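You operate a simulated robot arm through the tools that you are given. There is no shell and no other tool. Be economical: measure what you need, move in short steps, check, and stop when the job is done.

You run a simulated robot arm. Do the job below in one go: nothing can be reset, and whatever is moved stays where it is left.

JOB
Press the tab into the card tray with the hand valves.
Fine: wind the tray up to the stop with the hand knob, clamp it, run the press down and up, then unclamp.

Only the result counts: the job must be done as asked and must still hold three seconds after the hand-in. Knocking over, shifting, dropping, spilling or breaking anything else fails it.

ROBOT AND FRAMES
A 6-joint arm with a fingered hand, on a carriage that runs on a rail from [26, -1070] to [-26, 1070] (x, y) and turns from -132 to 200 degrees about z. Base frame: it is fixed where the carriage stands at the start and does not move with it; the origin is on the floor, on the carriage's upright axis, x ahead of it, y to its left, z up. Lengths are in mm, angles in degrees, forces in N, time in s.
Its first joint turns from -166.0 to 166.0 degrees. Places, roughly: back guide lever [800, 700, 1000]; belt hand knob [900, 400, 900]; bent blue tab [-1000, 2000, 750]; black stop lever [800, 600, 900]; blue card tray [-1000, 2000, 1000]; blue clamp lever [800, 600, 900]; blue tab [-750, 2000, 750]; blue tab (5x3x2 cm) [1000, 800, 1000]; blue tape roll [-1000, 1750, 750]; carriage lever [1300, 500, 1200]; clamp rod [1300, 600, 1000]; cream card tray [-1000, 1500, 1000]; cream card tray (17x9x3 cm) [-900, 1700, 1100]; foot block knob [1200, 500, 1100]; front guide lever [900, 300, 1000]; green press lever [800, 500, 900]. Payload 4 kg.
The TCP is the grasp point between the finger pads, 26 mm short of the fingertips. In the tool frame z runs along the fingers and y along their closing line. Largest opening 132 mm; the body of the gripper starts 73 mm behind the TCP. The gripper is a hand of 4 fingers: y runs from the thumb to the fingers, the wrist lies at [0, 0, -239] in the tool frame, and closing takes about 1.5 s.
Orientation is that of the tool frame in the base frame, as a unit quaternion [x, y, z, w]. With the fingers straight down and closing along the base's y, the tool's x points along the base's -x, its y along +y and its z along -z.

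CONTROLS
- The arm moves only by the tool arm_command. Its argument "commands" is a list of rows, each a list of 6 numbers: the shift along the tool's x, y, z in mm, then the turn, a rotation vector about the tool's x, y, z in degrees. In form: [[dx, dy, dz, wx, wy, wz], ...]. A call has 1 to 8 rows; each row shifts and turns the commanded pose from where the row before left it, along the tool's axes as they then stand. "fingers" is the finger opening in mm, from 0 to 132, set as the call begins (left out, the last holds). Rows are played at 5 a second. More than 50 mm and 8.6 degrees between two rows, or a gripper value outside its range, and nothing of the call is played. Where a pose cannot be reached the arm comes as near as it can. A force on the tool above 40 N (or 10 N above the force at the start of the call, whichever is more), or a blocked arm, ends the call early, and 0.2 s more pass. The fingers move at their own pace (about 45 mm/s each) and stop on an object; they squeeze with about 24 N. The grip force told is the motor's: it shows also when the fingers shut on nothing. Time passes only in rows, and 0.2 s behind the last, so rows that do not move let the fingers close. It gives the time, the measured TCP pose, the force on the tool (base axes), the opening and the grip force at its end, in the units of the frame above (readings bear some noise), with the torque about the TCP (base axes, N m) and any sound that the robot's microphone picked up.
- Cameras (640 x 400 px; columns grow to the right, rows downward): "scene" is now at [298.2, 152.1, 1441.4]; the picture's right is [-0.46, -0.89, 0.00], its down [0.17, -0.09, -0.98] and it looks along [0.87, -0.45, 0.19] (base axes); focal length 214 px, centre (320, 200). "wrist" rides on the gripper at [68, 2, -97] in the tool frame; the picture's right is [-0.02, 1.00, 0.00], its down [-0.82, -0.02, -0.58] and it looks along [-0.58, -0.01, 0.82] (tool axes); focal length 270 px, centre (320, 200). There is no depth. A picture from a camera that has moved, and an enlarged one, comes with that camera's place and axes in the base frame and with its lens.
- camera(camera): a new picture of that camera. No time passes.
- move_column(by): slides the trunk up (or, below 0, down) by that many mm; the arm and the scene camera ride with it, the base frame stays. It gives what a move gives, with no picture.
- drive_base(legs): drives the robot by 1 to 6 legs, each [ahead, left, turn to the left] in mm, mm and degrees, along the robot's own axes; the way and the turn of a leg run together, so that a leg with both is an arc; at most 1500 mm and 180 degrees a leg. The arm and the cameras ride along, it lands a little off, and it stops where it bumps. It keeps to its track: a leg is cut to what the track allows. It gives what a move gives.
- set_grasp(shape): the hand has 4 fingers and takes this shape, open, in about a second: jaw (thumb against the fingers, like two jaws); tri (thumb and two fingers); tip (a fingertip pinch); poke (one finger out to press); point (the index stretched); flat (the hand flat); cup (the hand cupped); fist (a fist). The gripper value then closes the fingers along that shape, each until it touches; the sizes above hold for jaw. It gives what a move gives, with no picture.
- pan_tilt(pan, tilt): turns the head with the scene camera to pan (to the left, within 143 degrees either way) and tilt (down, from -29 to 69), counted from straight ahead of the robot. It gives what a move gives.
- inspect(camera, box): a new picture of the part [left, top, right, bottom] of that camera's present view, enlarged. No time passes.
- job_done(): hands the job in; it is judged then, once.

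Go step by step. Nothing tells you exact positions but the pictures and the camera data: compare them with the known pose of the tool, close in by small moves and look again before you grip or let go. The budget is 120 turns and 98 pictures, counting those below and the enlarged ones. Unless the task says otherwise, let go and move clear before handing in, and close with one line.

The tools are called by a JSON object that holds its "op" and its "data". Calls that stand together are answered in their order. arm_command: Moves the arm, as the interface text tells. Its arguments: {"type":"object","properties":{"commands":{"type":"array"},"fingers":{"type":"number"}},"required":["commands"]} The other tools are called the same way: move_column (by) slides the trunk up or down; set_grasp (shape) gives the hand a shape; drive_base (legs) drives the base; pan_tilt (pan, tilt) turns the head that bears the scene camera; camera (camera) takes a picture; inspect (camera, box) takes an enlarged picture of a part of a camera's view; job_done () hands the job in.

At the start:

```text
clock: 0.0
ee_pos: [460.8, 455.1, 1083.8]
orientation: [0.054, 0.999, -0.002, -0.001]
wrist_force: [-0.2, 0.1, 0.2]
wrist_torque: [0.01, 0.01, -0.02]
width: 132.0
grasp_force: 0.0
shape: jaw
trunk travel left (down, up): [-375.0, 253.0]
robot x, y, heading: [-2.4, -2.9, -0.1]
head pan, tilt: [143.2, 68.8]
```

scene: 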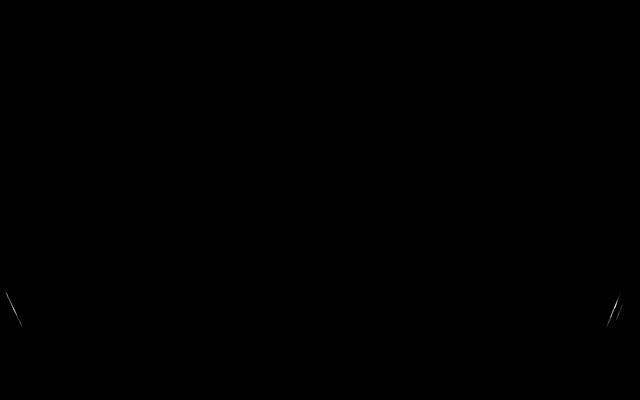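
wrist: 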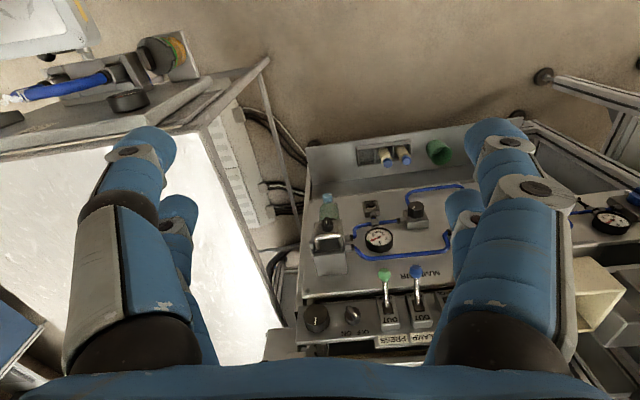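

The wrist view shows a pneumatic panel with green (press) and blue (clamp) levers; the scene camera looks into something black. I'll turn the head towards the work area.

{"op": "pan_tilt", "data": {"pan": 30, "tilt": 25}}

{"op": "camera", "data": {"camera": "scene"}}

```text
clock: 1.9
ee_pos: [465.5, 452.3, 1082.3]
orientation: [0.059, 0.998, -0.003, -0.001]
wrist_force: [0.0, 0.4, -0.8]
wrist_torque: [0.03, -0.02, -0.02]
width: 132.0
grasp_force: 0.1
shape: jaw
trunk travel left (down, up): [-375.0, 253.0]
robot x, y, heading: [0.6, 1.6, 0.1]
head pan, tilt: [30.0, 25.0]
```

```text
95 pictures are left
camera scene: at [300.7, 154.6, 1439.0], right [-0.42, -0.91, 0.0], down [0.15, -0.07, -0.99], along [0.89, -0.42, 0.16], focal length 214 px, centre (320, 200)
```

scene: 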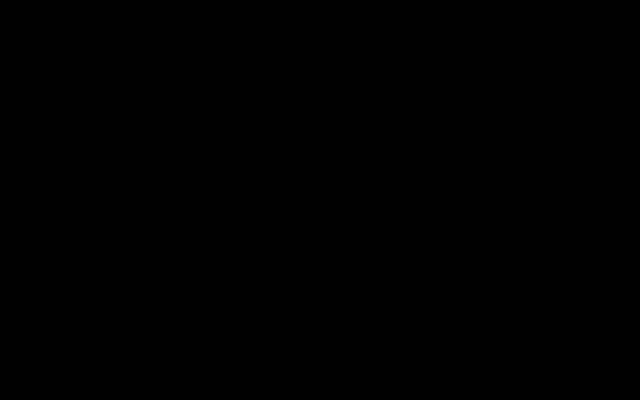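

The scene camera is still black; I check again whether it moved after the head turn.

{"op": "camera", "data": {"camera": "scene"}}

{"op": "camera", "data": {"camera": "wrist"}}

```text
94 pictures are left
camera scene: at [300.7, 154.6, 1439.0], right [-0.42, -0.91, 0.0], down [0.15, -0.07, -0.99], along [0.89, -0.42, 0.16], focal length 214 px, centre (320, 200)
```

scene: 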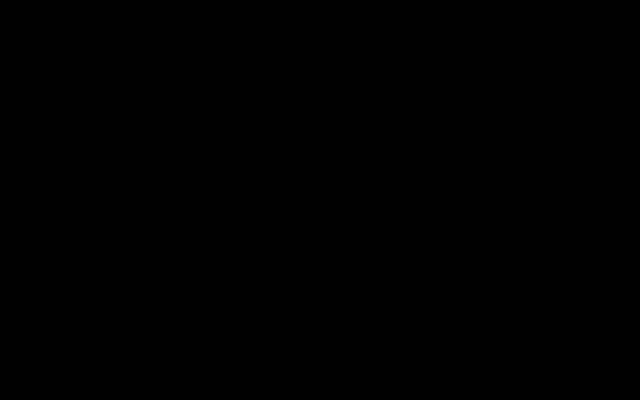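

```text
93 pictures are left
camera wrist: at [396.7, 463.2, 1178.2], right [0.14, 0.99, -0.01], down [0.81, -0.11, 0.58], along [0.57, -0.09, -0.82], focal length 270 px, centre (320, 200)
```

wrist: 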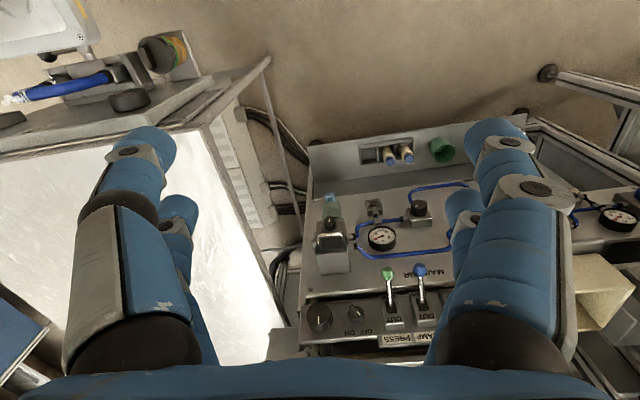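

The scene camera seems not to follow the head value; I try another pan to see whether it responds at all.

{"op": "pan_tilt", "data": {"pan": -60, "tilt": 10}}

{"op": "camera", "data": {"camera": "scene"}}

```text
clock: 3.6
ee_pos: [463.2, 453.4, 1084.2]
orientation: [0.057, 0.998, -0.001, 0.0]
wrist_force: [0.0, -0.3, 0.0]
wrist_torque: [-0.01, 0.01, 0.03]
width: 132.1
grasp_force: 0.0
shape: jaw
trunk travel left (down, up): [-375.0, 253.0]
robot x, y, heading: [2.8, -0.7, 0.1]
head pan, tilt: [-60.0, 10.0]
```

```text
92 pictures are left
camera scene: at [300.4, 153.2, 1438.4], right [-0.44, -0.9, 0.0], down [0.14, -0.07, -0.99], along [0.89, -0.43, 0.15], focal length 214 px, centre (320, 200)
```

scene: 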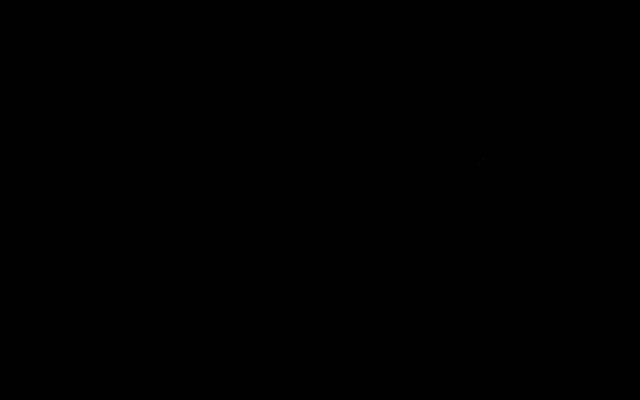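

The head's pan does nothing to the scene camera's direction, so I'll rely on the wrist camera. I lift the tool and tilt it up to look at the machine.

{"op": "arm_command", "data": {"commands": [[0, 0, -40, 0, 0, 0], [0, 0, -40, 0, 0, 0], [0, 0, -40, 0, -8, 0], [0, 0, -30, 0, -8, 0], [0, 0, 0, 0, -8, 0]]}}

{"op": "camera", "data": {"camera": "wrist"}}

{"op": "camera", "data": {"camera": "scene"}}

```text
clock: 5.0
ee_pos: [510.6, 432.1, 1253.4]
orientation: [0.115, 0.971, -0.004, 0.209]
wrist_force: [0.1, 0.7, 0.1]
wrist_torque: [0.02, -0.01, 0.04]
width: 132.2
grasp_force: 0.2
shape: jaw
trunk travel left (down, up): [-375.0, 253.0]
robot x, y, heading: [4.0, 2.0, 0.0]
head pan, tilt: [-60.0, 10.0]
stopped in row 5: the arm was blocked; the commanded pose is now the measured one
```

```text
91 pictures are left
camera wrist: at [410.1, 455.6, 1312.7], right [0.25, 0.97, 0.05], down [0.48, -0.17, 0.86], along [0.84, -0.19, -0.51], focal length 270 px, centre (320, 200)
```

wrist: 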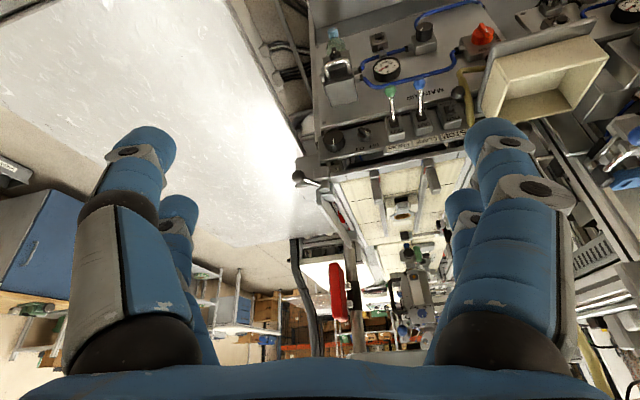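

```text
90 pictures are left
camera scene: at [254.3, 130.6, 1464.7], right [-0.89, -0.46, 0.0], down [0.22, -0.42, -0.88], along [0.4, -0.78, 0.48], focal length 214 px, centre (320, 200)
```

scene: 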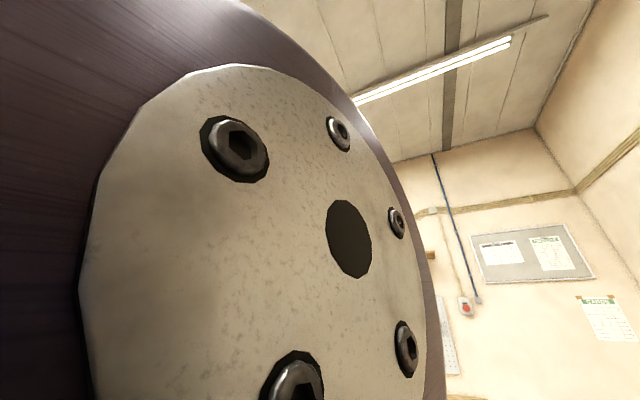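

The scene camera rides on an arm link. The wrist view shows the panel with levers and the machine behind it; I zoom in.

{"op": "inspect", "data": {"camera": "wrist", "box": [280, 0, 480, 180]}}

{"op": "inspect", "data": {"camera": "wrist", "box": [280, 160, 480, 360]}}

```text
2.22 times, centred on (380, 90) of wrist
camera zoom: at [410.1, 455.6, 1312.7], right [0.25, 0.97, 0.05], down [0.48, -0.17, 0.86], along [0.84, -0.19, -0.51], focal length 601 px, centre (187, 444)
```

zoom: 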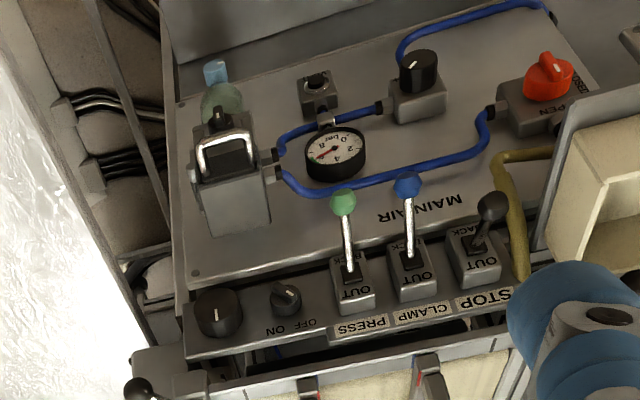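

```text
2.00 times, centred on (380, 260) of wrist
camera zoom: at [410.1, 455.6, 1312.7], right [0.25, 0.97, 0.05], down [0.48, -0.17, 0.86], along [0.84, -0.19, -0.51], focal length 541 px, centre (200, 80)
```

zoom: 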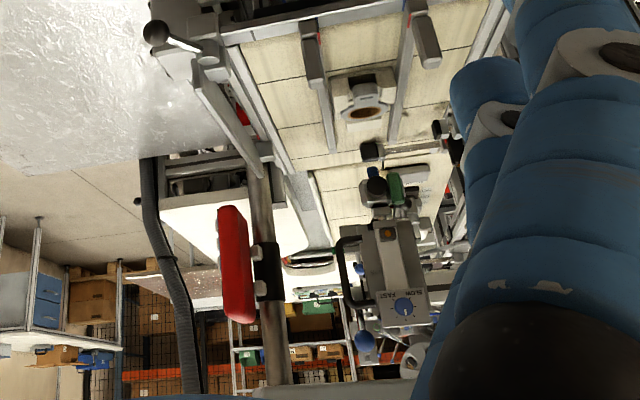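

I fold the hand to unblock the view and look again.

{"op": "set_grasp", "data": {"shape": "poke"}}

{"op": "camera", "data": {"camera": "wrist"}}

```text
clock: 5.9
ee_pos: [511.2, 430.5, 1250.9]
orientation: [0.114, 0.971, -0.006, 0.209]
wrist_force: [-0.6, 0.3, -0.1]
wrist_torque: [0.01, -0.01, -0.03]
width: 0.0
grasp_force: 0.1
shape: poke
trunk travel left (down, up): [-375.0, 253.0]
robot x, y, heading: [-0.7, 1.5, -0.0]
head pan, tilt: [-60.0, 10.0]
```

```text
87 pictures are left
camera wrist: at [410.4, 455.4, 1310.6], right [0.25, 0.97, 0.04], down [0.48, -0.16, 0.86], along [0.84, -0.19, -0.51], focal length 270 px, centre (320, 200)
```

wrist: 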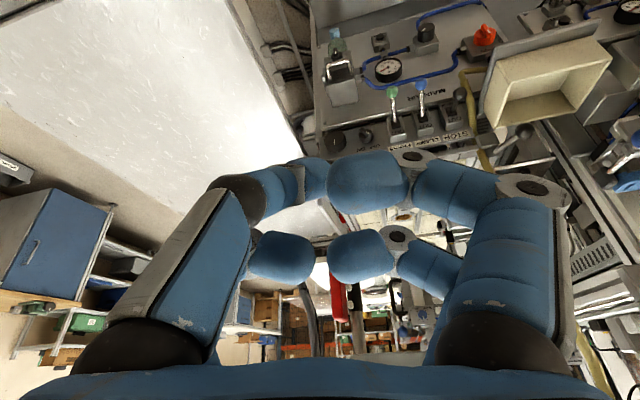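

Poke blocks more; I try flat for looking.

{"op": "set_grasp", "data": {"shape": "flat"}}

{"op": "camera", "data": {"camera": "wrist"}}

```text
clock: 6.8
ee_pos: [510.4, 430.9, 1249.6]
orientation: [0.114, 0.971, -0.007, 0.209]
wrist_force: [0.2, -0.5, -0.4]
wrist_torque: [-0.01, 0.01, 0.0]
width: 0.1
grasp_force: 0.1
shape: flat
trunk travel left (down, up): [-375.0, 253.0]
robot x, y, heading: [-0.2, -3.4, 0.2]
head pan, tilt: [-60.0, 10.0]
```

```text
86 pictures are left
camera wrist: at [410.1, 455.5, 1310.3], right [0.25, 0.97, 0.04], down [0.48, -0.16, 0.86], along [0.84, -0.19, -0.51], focal length 270 px, centre (320, 200)
```

wrist: 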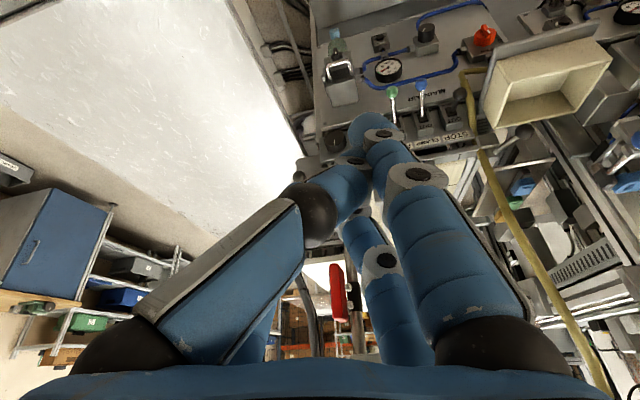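

Flat is no better. I return to jaw, shift the hand forward-left-up and yaw a little left for a clearer overview.

{"op": "set_grasp", "data": {"shape": "jaw"}}

{"op": "arm_command", "data": {"commands": [[-27, 31, -14, -2, 0.2, -4.6], [-27, 31, -14, -2, 0.2, -4.6], [-27, 31, -14, -2, 0.2, -4.6], [-27, 31, -14, -2, 0.2, -4.6]], "fingers": 132}}

{"op": "camera", "data": {"camera": "wrist"}}

{"op": "camera", "data": {"camera": "scene"}}

```text
clock: 7.7
ee_pos: [510.3, 431.6, 1249.3]
orientation: [0.113, 0.971, -0.007, 0.21]
wrist_force: [-0.6, -0.4, -0.2]
wrist_torque: [0.0, -0.03, 0.01]
width: 131.8
grasp_force: 0.0
shape: jaw
trunk travel left (down, up): [-375.0, 253.0]
robot x, y, heading: [2.1, 3.8, 0.2]
head pan, tilt: [-60.0, 10.0]
```

```text
clock: 8.7
ee_pos: [596.5, 561.7, 1331.2]
orientation: [-0.066, 0.978, 0.017, 0.199]
wrist_force: [2.3, 8.1, -4.3]
wrist_torque: [-0.68, 0.0, -0.31]
width: 132.0
grasp_force: 0.1
shape: jaw
trunk travel left (down, up): [-375.0, 253.0]
robot x, y, heading: [3.5, 2.0, 0.3]
head pan, tilt: [-60.0, 10.0]
```

```text
85 pictures are left
camera wrist: at [495.4, 550.4, 1393.1], right [-0.11, 0.99, 0.02], down [0.52, 0.05, 0.85], along [0.85, 0.1, -0.52], focal length 270 px, centre (320, 200)
```

wrist: 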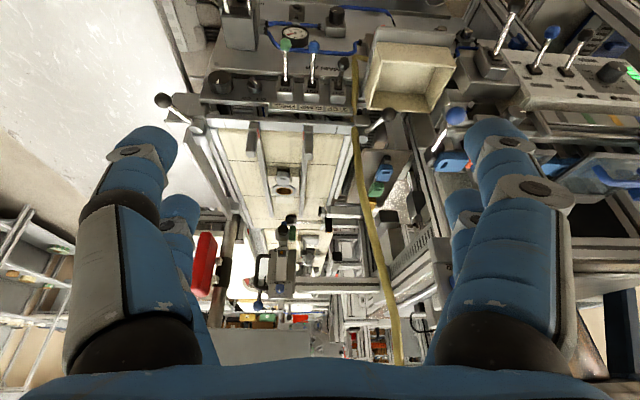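

```text
84 pictures are left
camera scene: at [313.7, 170.7, 1420.3], right [-0.32, -0.95, 0.01], down [-0.02, 0.0, -1.0], along [0.95, -0.32, -0.02], focal length 214 px, centre (320, 200)
```

scene: 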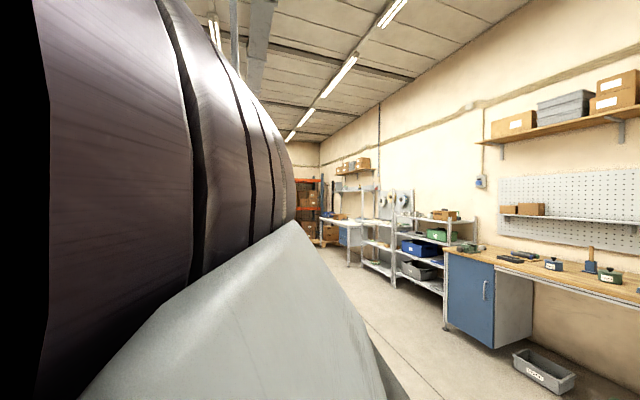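

Now the machine is well visible. I zoom in on three areas.

{"op": "inspect", "data": {"camera": "wrist", "box": [180, 0, 420, 150]}}

{"op": "inspect", "data": {"camera": "wrist", "box": [180, 90, 440, 250]}}

{"op": "inspect", "data": {"camera": "wrist", "box": [180, 200, 440, 360]}}

{"op": "inspect", "data": {"camera": "wrist", "box": [400, 0, 640, 150]}}

```text
2.67 times, centred on (300, 75) of wrist
camera zoom: at [495.4, 550.4, 1393.1], right [-0.11, 0.99, 0.02], down [0.52, 0.05, 0.85], along [0.85, 0.1, -0.52], focal length 721 px, centre (373, 533)
```

zoom: 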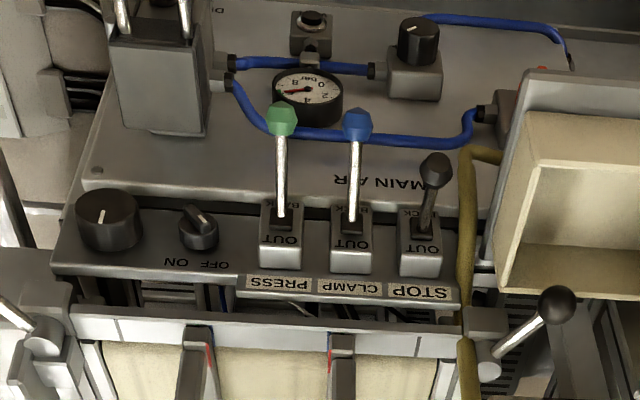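

```text
2.46 times, centred on (310, 170) of wrist
camera zoom: at [495.4, 550.4, 1393.1], right [-0.11, 0.99, 0.02], down [0.52, 0.05, 0.85], along [0.85, 0.1, -0.52], focal length 665 px, centre (345, 274)
```

zoom: 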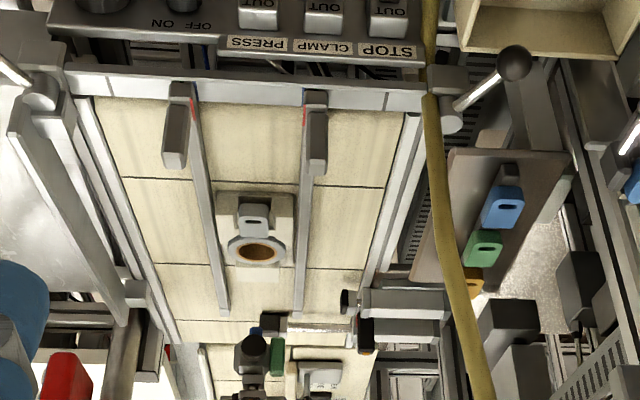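

```text
2.46 times, centred on (310, 280) of wrist
camera zoom: at [495.4, 550.4, 1393.1], right [-0.11, 0.99, 0.02], down [0.52, 0.05, 0.85], along [0.85, 0.1, -0.52], focal length 665 px, centre (345, 3)
```

zoom: 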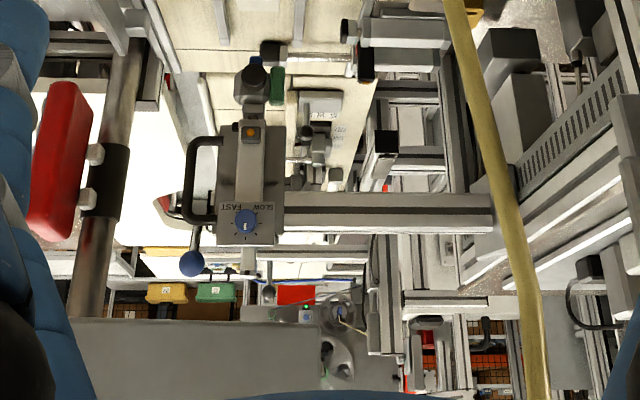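

```text
2.67 times, centred on (520, 75) of wrist
camera zoom: at [495.4, 550.4, 1393.1], right [-0.11, 0.99, 0.02], down [0.52, 0.05, 0.85], along [0.85, 0.1, -0.52], focal length 721 px, centre (-213, 533)
```

zoom: 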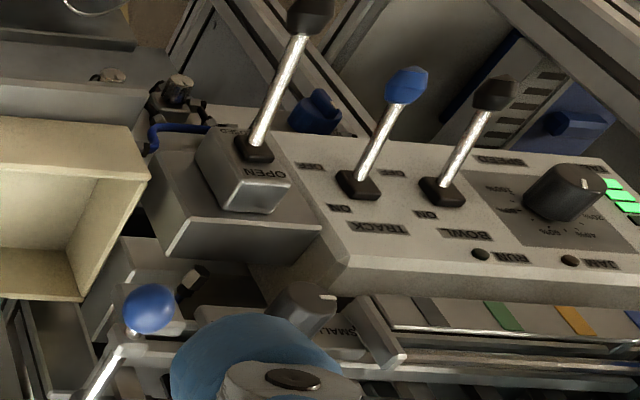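

The panel shows PRESS, CLAMP and STOP levers all leaning back, with the belt knob at about [860, 394, 900]. I shift the hand right, then drive left so that the machine falls well within reach.

{"op": "arm_command", "data": {"commands": [[8, -42, -3, 0, 0, 0], [8, -42, -3, 0, 0, 0], [8, -42, -3, 0, 0, 0], [8, -42, -3, 0, 0, 0], [8, -42, -3, 0, 0, 0], [8, -42, -3, 0, 0, 0]]}}

{"op": "drive_base", "data": {"legs": [[0, 350, 0]]}}

{"op": "camera", "data": {"camera": "wrist"}}

{"op": "camera", "data": {"camera": "scene"}}

```text
clock: 10.1
ee_pos: [573.4, 291.2, 1339.9]
orientation: [-0.064, 0.976, 0.028, 0.206]
wrist_force: [-0.2, 0.6, -0.7]
wrist_torque: [-0.05, -0.02, -0.01]
width: 132.0
grasp_force: 0.1
shape: jaw
trunk travel left (down, up): [-375.0, 253.0]
robot x, y, heading: [2.1, 3.4, -0.0]
head pan, tilt: [-60.0, 10.0]
```

```text
clock: 12.3
ee_pos: [563.9, 639.9, 1340.6]
orientation: [-0.066, 0.976, 0.029, 0.206]
wrist_force: [-0.1, 0.0, -0.2]
wrist_torque: [0.01, -0.02, 0.01]
width: 132.1
grasp_force: 0.1
shape: jaw
trunk travel left (down, up): [-375.0, 253.0]
robot x, y, heading: [-6.9, 346.0, 0.0]
head pan, tilt: [-60.0, 10.0]
```

```text
79 pictures are left
camera wrist: at [462.3, 627.3, 1401.0], right [-0.12, 0.99, 0.04], down [0.51, 0.03, 0.86], along [0.85, 0.12, -0.51], focal length 270 px, centre (320, 200)
```

wrist: 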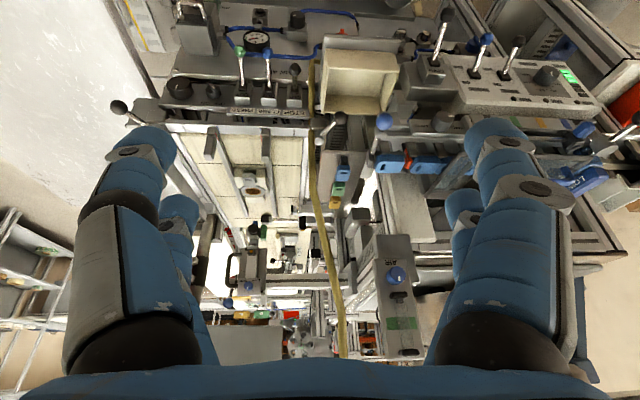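

```text
78 pictures are left
camera scene: at [261.6, 459.0, 1408.8], right [-0.86, -0.5, 0.0], down [-0.09, 0.15, -0.98], along [0.5, -0.85, -0.17], focal length 214 px, centre (320, 200)
```

scene: 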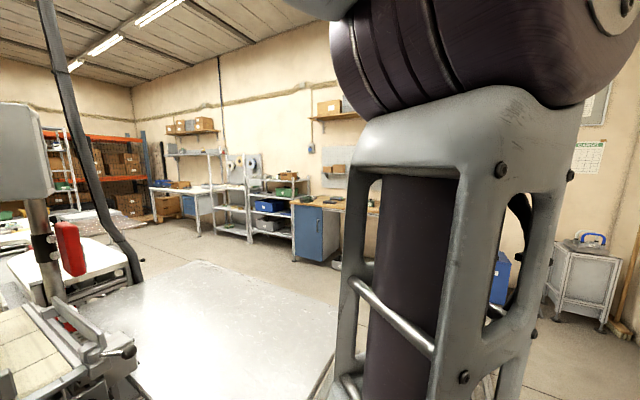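

I move the hand forward over the panel for a closer look at the tray, the press and the stop.

{"op": "arm_command", "data": {"commands": [[-30, -40, 12, 0, 0, 0], [-30, -40, 12, 0, 0, 0], [-30, -40, 12, 0, 0, 0], [-30, -40, 12, 0, 0, 0]]}}

{"op": "camera", "data": {"camera": "wrist"}}

{"op": "inspect", "data": {"camera": "wrist", "box": [220, 50, 420, 190]}}

{"op": "inspect", "data": {"camera": "wrist", "box": [220, 160, 440, 320]}}

```text
refused: row 1 steps farther than a row can; nothing moved
```

```text
77 pictures are left
camera wrist: at [462.3, 627.3, 1401.0], right [-0.12, 0.99, 0.04], down [0.51, 0.03, 0.86], along [0.85, 0.12, -0.51], focal length 270 px, centre (320, 200)
```

wrist: 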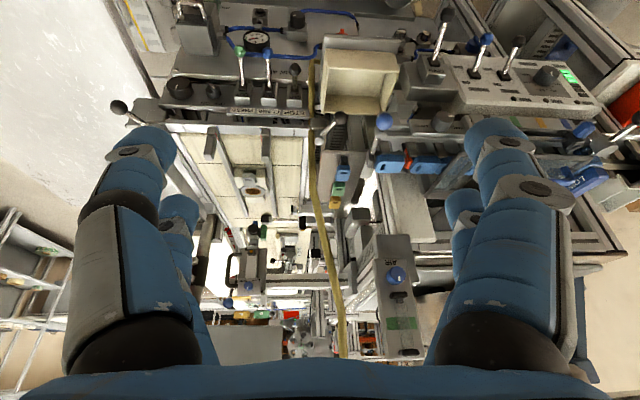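

```text
2.86 times, centred on (320, 120) of wrist
camera zoom: at [462.3, 627.3, 1401.0], right [-0.12, 0.99, 0.04], down [0.51, 0.03, 0.86], along [0.85, 0.12, -0.51], focal length 772 px, centre (320, 429)
```

zoom: 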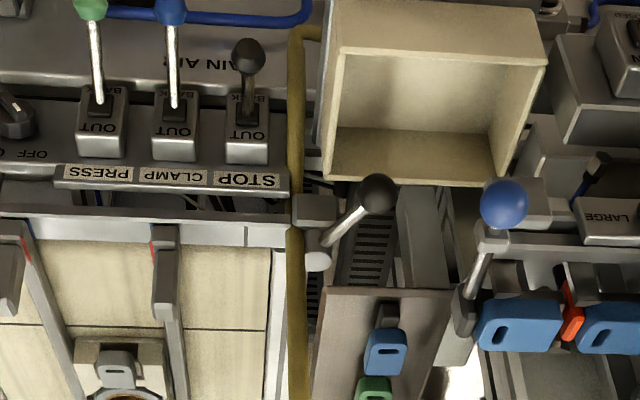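

```text
2.50 times, centred on (330, 240) of wrist
camera zoom: at [462.3, 627.3, 1401.0], right [-0.12, 0.99, 0.04], down [0.51, 0.03, 0.86], along [0.85, 0.12, -0.51], focal length 676 px, centre (295, 100)
```

zoom: 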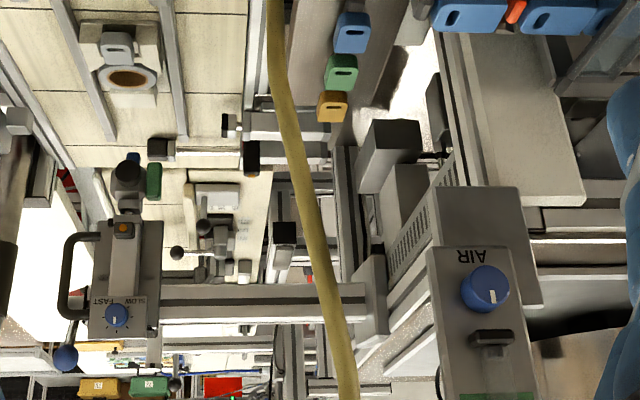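

The row step was too long. I move in smaller rows.

{"op": "arm_command", "data": {"commands": [[-24, -32, 10, 0, 0, 0], [-24, -32, 10, 0, 0, 0], [-24, -32, 10, 0, 0, 0], [-24, -32, 10, 0, 0, 0], [-24, -32, 10, 0, 0, 0]]}}

{"op": "camera", "data": {"camera": "wrist"}}

{"op": "inspect", "data": {"camera": "wrist", "box": [220, 100, 420, 240]}}

```text
clock: 13.5
ee_pos: [713.9, 501.4, 1336.0]
orientation: [-0.065, 0.976, 0.028, 0.206]
wrist_force: [-0.5, -0.3, 0.2]
wrist_torque: [-0.04, 0.0, 0.03]
width: 131.9
grasp_force: 0.1
shape: jaw
trunk travel left (down, up): [-375.0, 253.0]
robot x, y, heading: [-7.8, 349.3, 0.5]
head pan, tilt: [-60.0, 10.0]
```

```text
74 pictures are left
camera wrist: at [612.2, 487.8, 1396.8], right [-0.12, 0.99, 0.04], down [0.51, 0.03, 0.86], along [0.85, 0.12, -0.51], focal length 270 px, centre (320, 200)
```

wrist: 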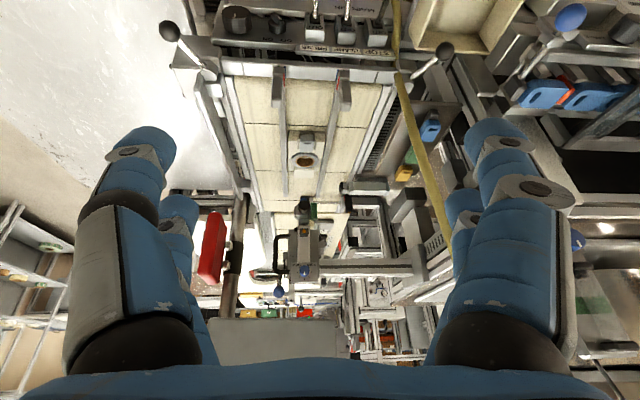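

```text
2.86 times, centred on (320, 170) of wrist
camera zoom: at [612.2, 487.8, 1396.8], right [-0.12, 0.99, 0.04], down [0.51, 0.03, 0.86], along [0.85, 0.12, -0.51], focal length 772 px, centre (320, 286)
```

zoom: 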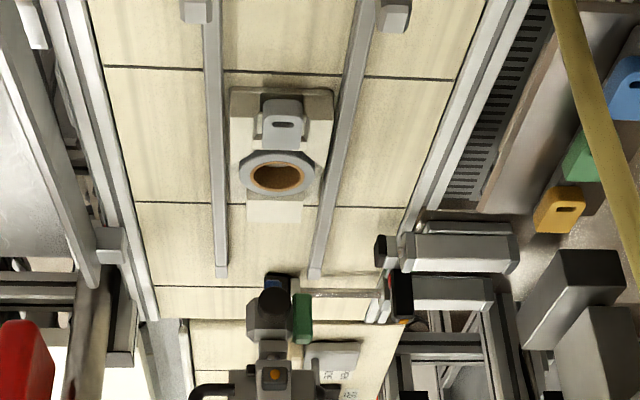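

The tray (grey tab, tape roll) lies between the guides on the belt, with cylinders at the right near the press. I go closer to judge the stop.

{"op": "arm_command", "data": {"commands": [[-30, -5, 13, 0, 0, 0], [-30, -5, 13, 0, 0, 0], [-30, -5, 13, 0, 0, 0]]}}

{"op": "inspect", "data": {"camera": "wrist", "box": [230, 130, 430, 270]}}

```text
clock: 14.3
ee_pos: [815.0, 499.8, 1335.9]
orientation: [-0.066, 0.976, 0.028, 0.207]
wrist_force: [-0.9, -1.5, 0.6]
wrist_torque: [-0.01, -0.02, 0.02]
width: 131.8
grasp_force: 0.0
shape: jaw
trunk travel left (down, up): [-375.0, 253.0]
robot x, y, heading: [-11.0, 350.7, 0.2]
head pan, tilt: [-60.0, 10.0]
```

```text
2.86 times, centred on (330, 200) of wrist
camera zoom: at [714.5, 486.2, 1395.4], right [-0.12, 0.99, 0.04], down [0.51, 0.03, 0.86], along [0.85, 0.12, -0.51], focal length 772 px, centre (291, 200)
```

zoom: 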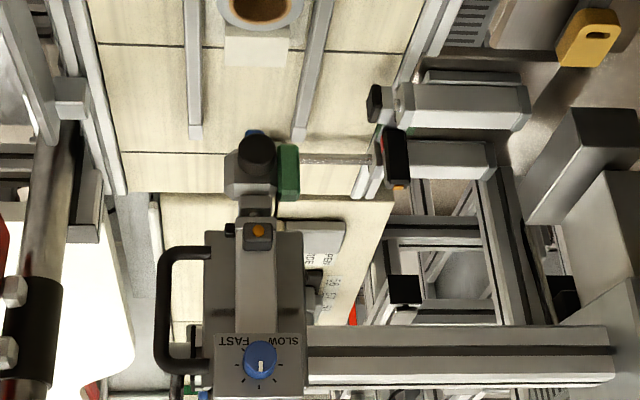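

I need to look beneath the press head, so I move to the right side, lower, and yaw left.

{"op": "arm_command", "data": {"commands": [[11, -39, 20, -2, -2.9, -4.6], [11, -39, 20, -2, -2.9, -4.6], [11, -39, 20, -2, -2.9, -4.6], [11, -39, 20, -2, -2.9, -4.6], [11, -39, 20, -2, -2.9, -4.6]]}}

{"op": "camera", "data": {"camera": "wrist"}}

{"op": "inspect", "data": {"camera": "wrist", "box": [220, 100, 480, 280]}}

```text
clock: 15.5
ee_pos: [875.7, 322.2, 1222.8]
orientation: [-0.272, 0.903, 0.079, 0.322]
wrist_force: [-1.0, 0.7, 0.9]
wrist_torque: [-0.03, -0.01, -0.04]
width: 131.9
grasp_force: 0.0
shape: jaw
trunk travel left (down, up): [-375.0, 253.0]
robot x, y, heading: [-8.9, 349.2, 0.2]
head pan, tilt: [-60.0, 10.0]
```

```text
71 pictures are left
camera wrist: at [777.3, 263.9, 1254.8], right [-0.52, 0.85, -0.02], down [0.23, 0.16, 0.96], along [0.82, 0.5, -0.28], focal length 270 px, centre (320, 200)
```

wrist: 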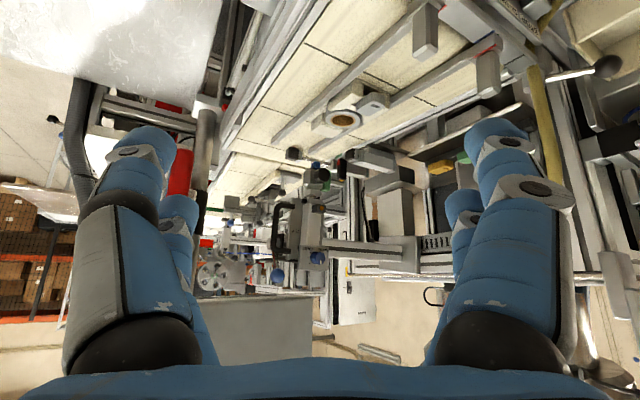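

```text
2.22 times, centred on (350, 190) of wrist
camera zoom: at [777.3, 263.9, 1254.8], right [-0.52, 0.85, -0.02], down [0.23, 0.16, 0.96], along [0.82, 0.5, -0.28], focal length 601 px, centre (253, 222)
```

zoom: 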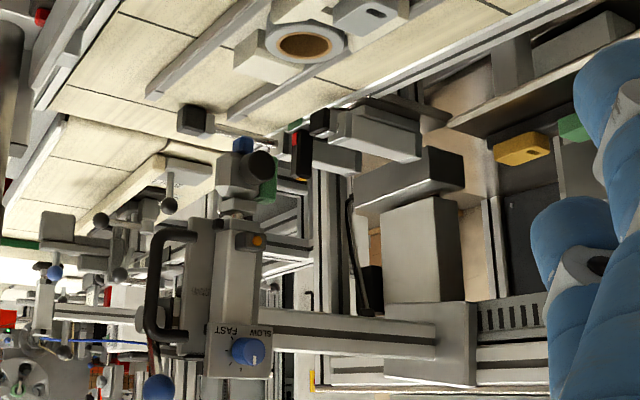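

{"op": "inspect", "data": {"camera": "wrist", "box": [285, 120, 385, 190]}}

```text
5.71 times, centred on (335, 155) of wrist
camera zoom: at [777.3, 263.9, 1254.8], right [-0.52, 0.85, -0.02], down [0.23, 0.16, 0.96], along [0.82, 0.5, -0.28], focal length 1544 px, centre (234, 457)
```

zoom: 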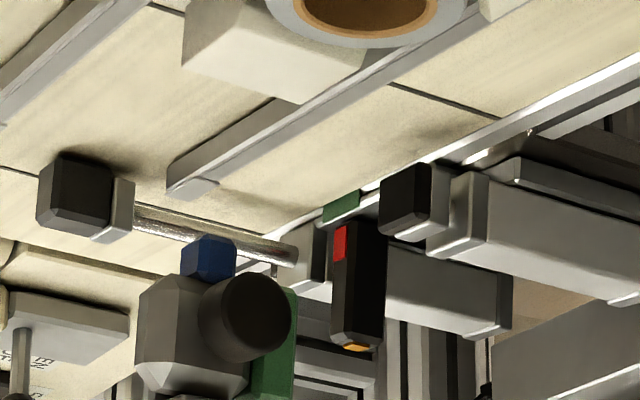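

The stop rod with its black block is already across the belt at about x 1330; the press nose is at about x 1227 and the tray needs roughly 130 mm of travel. Now I look at the panel closely: levers, air and knob.

{"op": "arm_command", "data": {"commands": [[18, 32, -1, 1.7, 2.4, 3.8], [18, 32, -1, 1.7, 2.4, 3.8], [18, 32, -1, 1.7, 2.4, 3.8], [18, 32, -1, 1.7, 2.4, 3.8], [18, 32, -1, 1.7, 2.4, 3.8], [18, 32, -1, 1.7, 2.4, 3.8]]}}

{"op": "camera", "data": {"camera": "wrist"}}

```text
clock: 16.9
ee_pos: [718.4, 458.3, 1170.0]
orientation: [-0.066, 0.976, 0.026, 0.207]
wrist_force: [-1.3, 0.2, 0.2]
wrist_torque: [0.04, 0.01, 0.01]
width: 132.0
grasp_force: 0.1
shape: jaw
trunk travel left (down, up): [-375.0, 253.0]
robot x, y, heading: [-6.0, 348.3, 0.2]
head pan, tilt: [-60.0, 10.0]
```

```text
68 pictures are left
camera wrist: at [616.0, 445.3, 1230.3], right [-0.12, 0.99, 0.03], down [0.51, 0.03, 0.86], along [0.85, 0.12, -0.51], focal length 270 px, centre (320, 200)
```

wrist: 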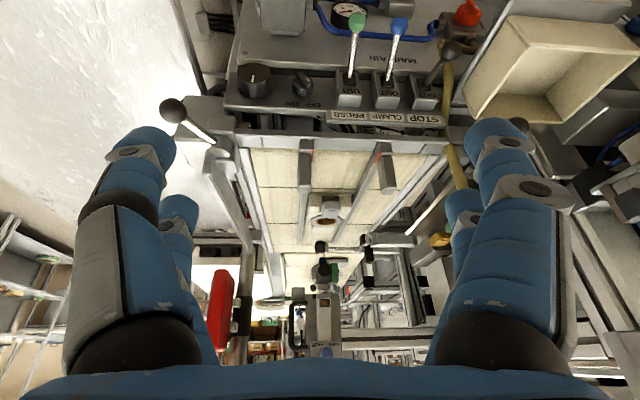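

I level the tool downward to view the panel from above.

{"op": "arm_command", "data": {"commands": [[15, 5, -8, 0, 8, 0], [15, 5, -8, 0, 8, 0], [10, 5, 0, 0, 8, 0]]}}

{"op": "camera", "data": {"camera": "wrist"}}

{"op": "inspect", "data": {"camera": "wrist", "box": [220, 60, 480, 240]}}

```text
clock: 17.7
ee_pos: [671.0, 468.1, 1173.3]
orientation: [-0.071, 0.997, 0.012, -0.001]
wrist_force: [-0.3, 0.6, 0.1]
wrist_torque: [-0.01, -0.03, 0.01]
width: 132.3
grasp_force: 0.1
shape: jaw
trunk travel left (down, up): [-375.0, 253.0]
robot x, y, heading: [-8.9, 344.7, 0.1]
head pan, tilt: [-60.0, 10.0]
```

```text
67 pictures are left
camera wrist: at [602.3, 457.8, 1270.0], right [-0.12, 0.99, 0.02], down [0.81, 0.08, 0.58], along [0.57, 0.09, -0.82], focal length 270 px, centre (320, 200)
```

wrist: 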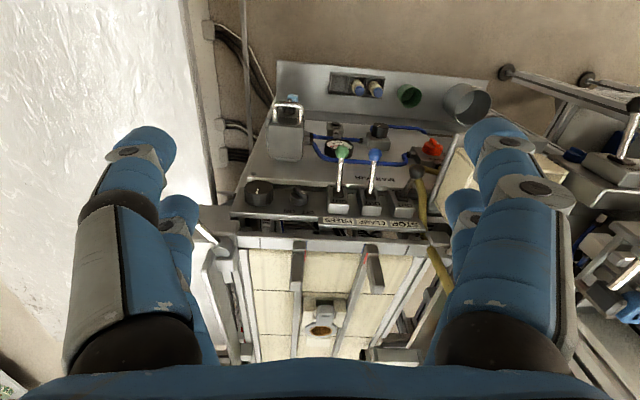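

```text
2.22 times, centred on (350, 150) of wrist
camera zoom: at [602.3, 457.8, 1270.0], right [-0.12, 0.99, 0.02], down [0.81, 0.08, 0.58], along [0.57, 0.09, -0.82], focal length 601 px, centre (253, 311)
```

zoom: 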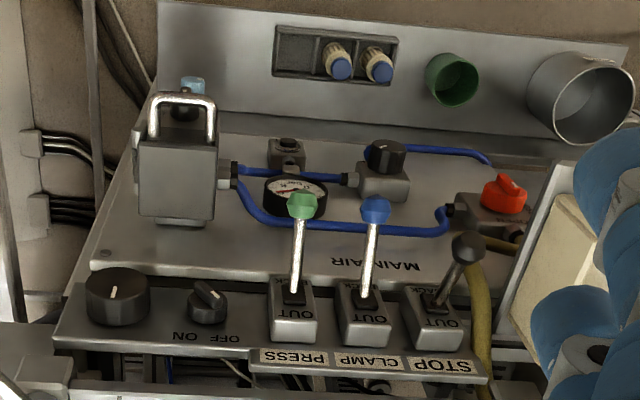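

From triangulation the lever face is vertical, facing the robot: green lever tip at about [780, 524, 870] (down = BACK), black tip at about [779, 632, 920] (up = OUT). The knob axis is along x at about [850, 398, 905]. I pull back and tilt the tool to horizontal.

{"op": "arm_command", "data": {"commands": [[38, -25, 0, 0, 0, 8], [38, -25, 0, 0, 0, 0], [38, -18, 0, 0, 0, 0], [0, 0, 0, 0, -8, 0], [0, 0, 0, 0, -8, 0], [0, 0, 0, 0, -8, 0], [0, 0, 0, 0, -8, 0], [0, 0, 0, 0, -8, 0]]}}

{"op": "camera", "data": {"camera": "wrist"}}

{"op": "camera", "data": {"camera": "scene"}}

```text
clock: 19.5
ee_pos: [560.6, 394.3, 1172.2]
orientation: [0.002, 0.94, 0.012, 0.341]
wrist_force: [-0.1, 0.3, 0.6]
wrist_torque: [0.01, 0.01, 0.02]
width: 132.2
grasp_force: 0.1
shape: jaw
trunk travel left (down, up): [-375.0, 253.0]
robot x, y, heading: [-8.5, 349.4, 0.1]
head pan, tilt: [-60.0, 10.0]
```

```text
65 pictures are left
camera wrist: at [445.0, 396.2, 1202.0], right [0.02, 1.0, 0.04], down [0.25, -0.04, 0.97], along [0.97, -0.01, -0.26], focal length 270 px, centre (320, 200)
```

wrist: 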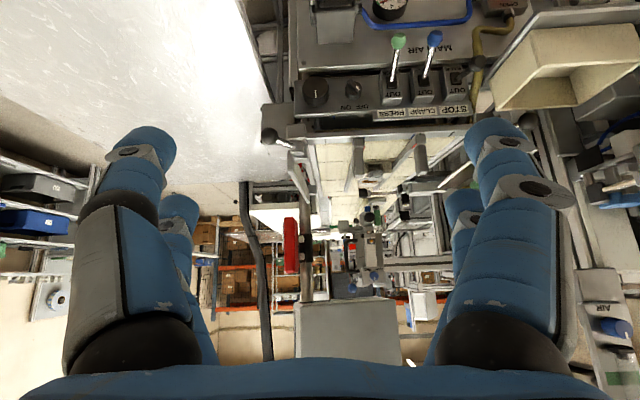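

```text
64 pictures are left
camera scene: at [261.8, 459.1, 1408.8], right [-0.86, -0.5, 0.0], down [-0.09, 0.15, -0.98], along [0.5, -0.85, -0.17], focal length 214 px, centre (320, 200)
```

scene: 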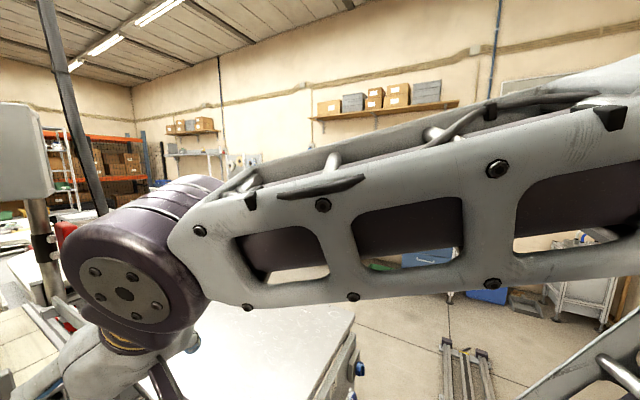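

The scene camera does follow the head, only slowly. I aim it at the panel.

{"op": "pan_tilt", "data": {"pan": 5, "tilt": 35}}

{"op": "camera", "data": {"camera": "scene"}}

```text
clock: 20.9
ee_pos: [560.3, 393.7, 1172.8]
orientation: [0.003, 0.94, 0.012, 0.34]
wrist_force: [-0.3, 0.6, -0.6]
wrist_torque: [-0.01, 0.01, 0.01]
width: 132.0
grasp_force: 0.1
shape: jaw
trunk travel left (down, up): [-375.0, 253.0]
robot x, y, heading: [-9.9, 345.2, 0.4]
head pan, tilt: [5.0, 35.0]
```

```text
63 pictures are left
camera scene: at [302.5, 547.3, 1368.7], right [0.09, -1.0, 0.0], down [-0.57, -0.05, -0.82], along [0.82, 0.07, -0.57], focal length 214 px, centre (320, 200)
```

scene: 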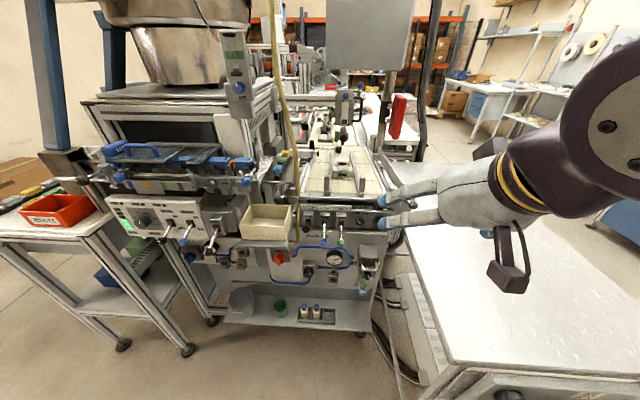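

Excellent: this view is upright. I zoom in on the panel and on the belt.

{"op": "inspect", "data": {"camera": "scene", "box": [260, 190, 400, 280]}}

{"op": "inspect", "data": {"camera": "scene", "box": [280, 90, 420, 215]}}

```text
4.44 times, centred on (330, 235) of scene
camera zoom: at [302.5, 547.3, 1368.7], right [0.09, -1.0, 0.0], down [-0.57, -0.05, -0.82], along [0.82, 0.07, -0.57], focal length 953 px, centre (276, 44)
```

zoom: 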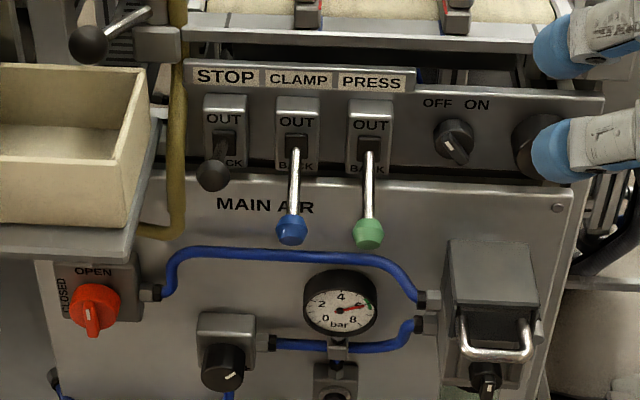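

```text
3.20 times, centred on (350, 152) of scene
camera zoom: at [302.5, 547.3, 1368.7], right [0.09, -1.0, 0.0], down [-0.57, -0.05, -0.82], along [0.82, 0.07, -0.57], focal length 686 px, centre (224, 352)
```

zoom: 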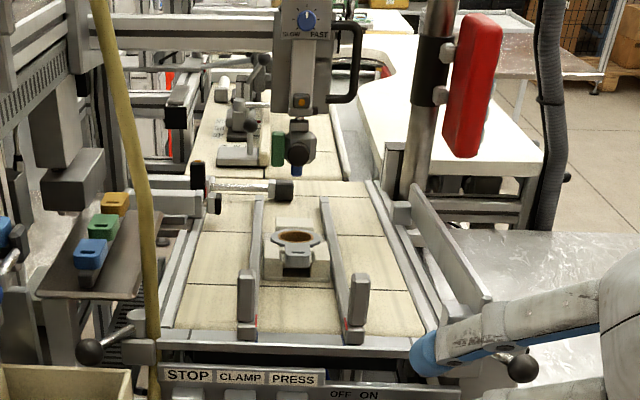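

The view confirms: air is on (~6 bar), STOP lever out, CLAMP and PRESS levers back (down), stop block in the path. I bring the tool horizontal and switch to a tip pinch, then look.

{"op": "arm_command", "data": {"commands": [[0, 0, 0, 0, -8.3, 0], [0, 0, 0, 0, -8.3, 0], [0, 0, 0, 0, -8.3, 0], [0, 0, 0, 0, -8.3, 0], [0, 0, 0, 0, -8.3, 0], [0, 0, 0, 0, -8.2, 0]]}}

{"op": "set_grasp", "data": {"shape": "tip"}}

{"op": "camera", "data": {"camera": "wrist"}}

{"op": "camera", "data": {"camera": "scene"}}

```text
clock: 22.3
ee_pos: [613.4, 430.5, 1342.7]
orientation: [0.008, 0.71, 0.01, 0.704]
wrist_force: [0.1, 0.3, 0.0]
wrist_torque: [-0.05, 0.02, 0.02]
width: 132.1
grasp_force: 0.1
shape: jaw
out of reach, approached as far as the arm can: row 1, 2, 3, 4, 5, 6
trunk travel left (down, up): [-375.0, 253.0]
robot x, y, heading: [-11.0, 348.0, 0.3]
head pan, tilt: [5.0, 35.0]
```

```text
clock: 23.2
ee_pos: [612.8, 429.5, 1342.4]
orientation: [0.008, 0.711, 0.009, 0.703]
wrist_force: [0.6, 0.2, 0.2]
wrist_torque: [0.01, -0.02, 0.04]
width: 132.1
grasp_force: 0.0
shape: tip
trunk travel left (down, up): [-375.0, 253.0]
robot x, y, heading: [-9.6, 348.5, 0.2]
head pan, tilt: [5.0, 35.0]
```

```text
60 pictures are left
camera wrist: at [514.4, 434.6, 1274.3], right [0.0, 1.0, 0.05], down [-0.57, -0.04, 0.82], along [0.82, -0.03, 0.57], focal length 270 px, centre (320, 200)
```

wrist: 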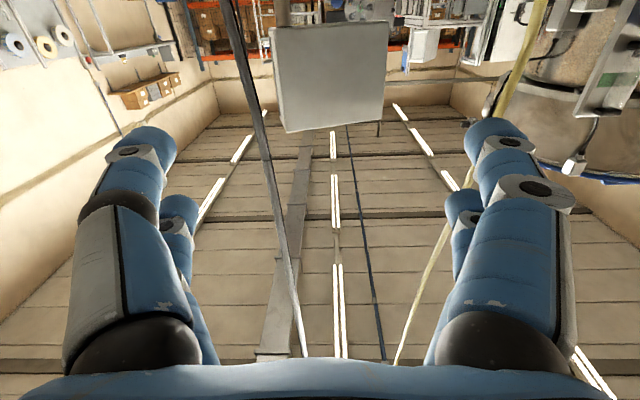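

```text
59 pictures are left
camera scene: at [302.5, 547.4, 1368.7], right [0.09, -1.0, 0.0], down [-0.57, -0.05, -0.82], along [0.82, 0.07, -0.57], focal length 214 px, centre (320, 200)
```

scene: 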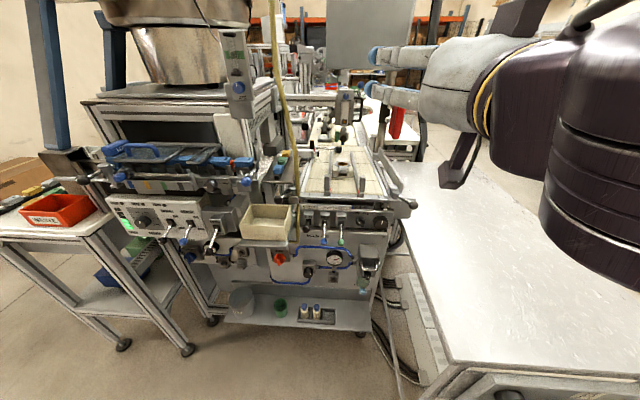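

The horizontal tool settles at [613, 430, 1342]. I drive a little left so the arm comes in clear of the white table, bring the hand back right, then lower the trunk.

{"op": "drive_base", "data": {"legs": [[0, 110, 0]]}}

{"op": "arm_command", "data": {"commands": [[0, -40, 10, 0, 0, 0], [0, -40, 10, 0, 0, 0], [0, -40, 10, 0, 0, 0], [0, -20, 10, 0, 0, 0]]}}

{"op": "move_column", "data": {"by": -200}}

{"op": "camera", "data": {"camera": "scene"}}

```text
clock: 24.4
ee_pos: [611.0, 541.1, 1342.8]
orientation: [0.008, 0.711, 0.01, 0.703]
wrist_force: [-0.3, -0.3, 0.3]
wrist_torque: [-0.02, 0.01, 0.03]
width: 131.9
grasp_force: 0.0
shape: tip
trunk travel left (down, up): [-375.0, 253.0]
robot x, y, heading: [-11.7, 456.8, 0.3]
head pan, tilt: [5.0, 35.0]
```

```text
clock: 25.4
ee_pos: [639.6, 466.1, 1348.6]
orientation: [0.009, 0.711, 0.007, 0.703]
wrist_force: [0.2, -0.5, 0.8]
wrist_torque: [-0.02, -0.01, -0.03]
width: 132.1
grasp_force: 0.1
shape: tip
out of reach, approached as far as the arm can: row 1, 2, 3, 4
trunk travel left (down, up): [-375.0, 253.0]
robot x, y, heading: [-10.0, 462.2, 0.1]
head pan, tilt: [5.0, 35.0]
```

```text
clock: 27.6
ee_pos: [651.3, 467.4, 1148.4]
orientation: [0.01, 0.712, 0.008, 0.702]
wrist_force: [0.2, -0.1, -0.5]
wrist_torque: [-0.01, 0.0, 0.01]
width: 131.8
grasp_force: 0.0
shape: tip
trunk travel left (down, up): [-175.0, 453.0]
robot x, y, heading: [-11.0, 458.3, 0.2]
head pan, tilt: [5.0, 35.0]
```

```text
58 pictures are left
camera scene: at [325.5, 658.3, 1169.3], right [0.09, -1.0, 0.0], down [-0.57, -0.05, -0.82], along [0.82, 0.07, -0.57], focal length 214 px, centre (320, 200)
```

scene: 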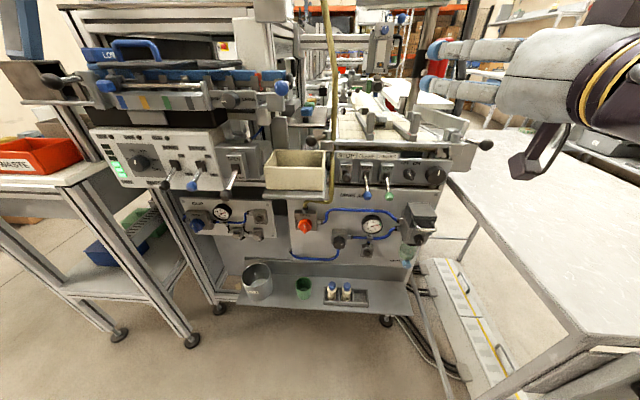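

Posture is good. I lower the hand in front of the panel.

{"op": "arm_command", "data": {"commands": [[40, -12, 5, 0, 0, 0], [40, -12, 5, 0, 0, 0], [40, -12, 5, 0, 0, 0], [40, -12, 5, 0, 0, 0], [40, -12, 5, 0, 0, 0]], "fingers": 66}}

{"op": "camera", "data": {"camera": "scene"}}

```text
clock: 28.8
ee_pos: [740.6, 483.6, 1096.0]
orientation: [0.011, 0.712, 0.006, 0.702]
wrist_force: [0.1, 0.0, 0.3]
wrist_torque: [0.02, -0.03, 0.0]
width: 66.5
grasp_force: 0.0
shape: tip
out of reach, approached as far as the arm can: row 1, 2, 3, 4, 5
trunk travel left (down, up): [-175.0, 453.0]
robot x, y, heading: [-12.4, 461.3, 0.1]
head pan, tilt: [5.0, 35.0]
```

```text
57 pictures are left
camera scene: at [325.3, 658.3, 1169.4], right [0.09, -1.0, 0.0], down [-0.57, -0.05, -0.82], along [0.82, 0.07, -0.57], focal length 214 px, centre (320, 200)
```

scene: 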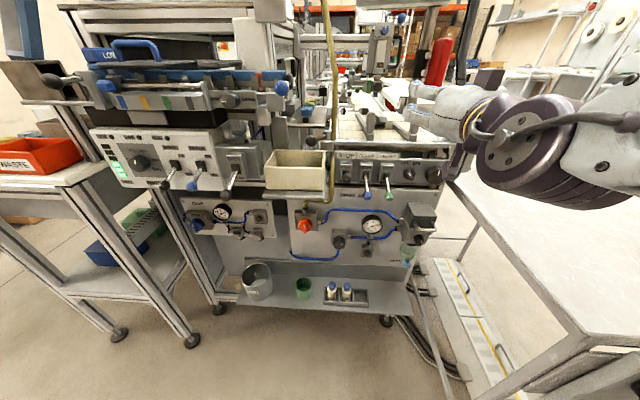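

The arm is limited at this trunk height; I lower the trunk further and see.

{"op": "move_column", "data": {"by": -100}}

{"op": "arm_command", "data": {"commands": [[0, -30, 0, 0, 0, 0], [0, -30, 0, 0, 0, 0]]}}

```text
clock: 30.1
ee_pos: [722.5, 485.0, 995.4]
orientation: [0.011, 0.712, 0.006, 0.702]
wrist_force: [-0.1, -0.1, 0.5]
wrist_torque: [0.03, -0.01, 0.03]
width: 66.6
grasp_force: 0.0
shape: tip
trunk travel left (down, up): [-75.0, 553.0]
robot x, y, heading: [-9.1, 458.9, 0.2]
head pan, tilt: [5.0, 35.0]
```

```text
clock: 30.7
ee_pos: [716.6, 480.6, 1000.0]
orientation: [0.013, 0.713, 0.004, 0.701]
wrist_force: [-0.7, 0.4, -0.7]
wrist_torque: [-0.01, -0.02, -0.01]
width: 66.5
grasp_force: 0.0
shape: tip
out of reach, approached as far as the arm can: row 1, 2
trunk travel left (down, up): [-75.0, 553.0]
robot x, y, heading: [-10.2, 455.6, 0.4]
head pan, tilt: [5.0, 35.0]
```

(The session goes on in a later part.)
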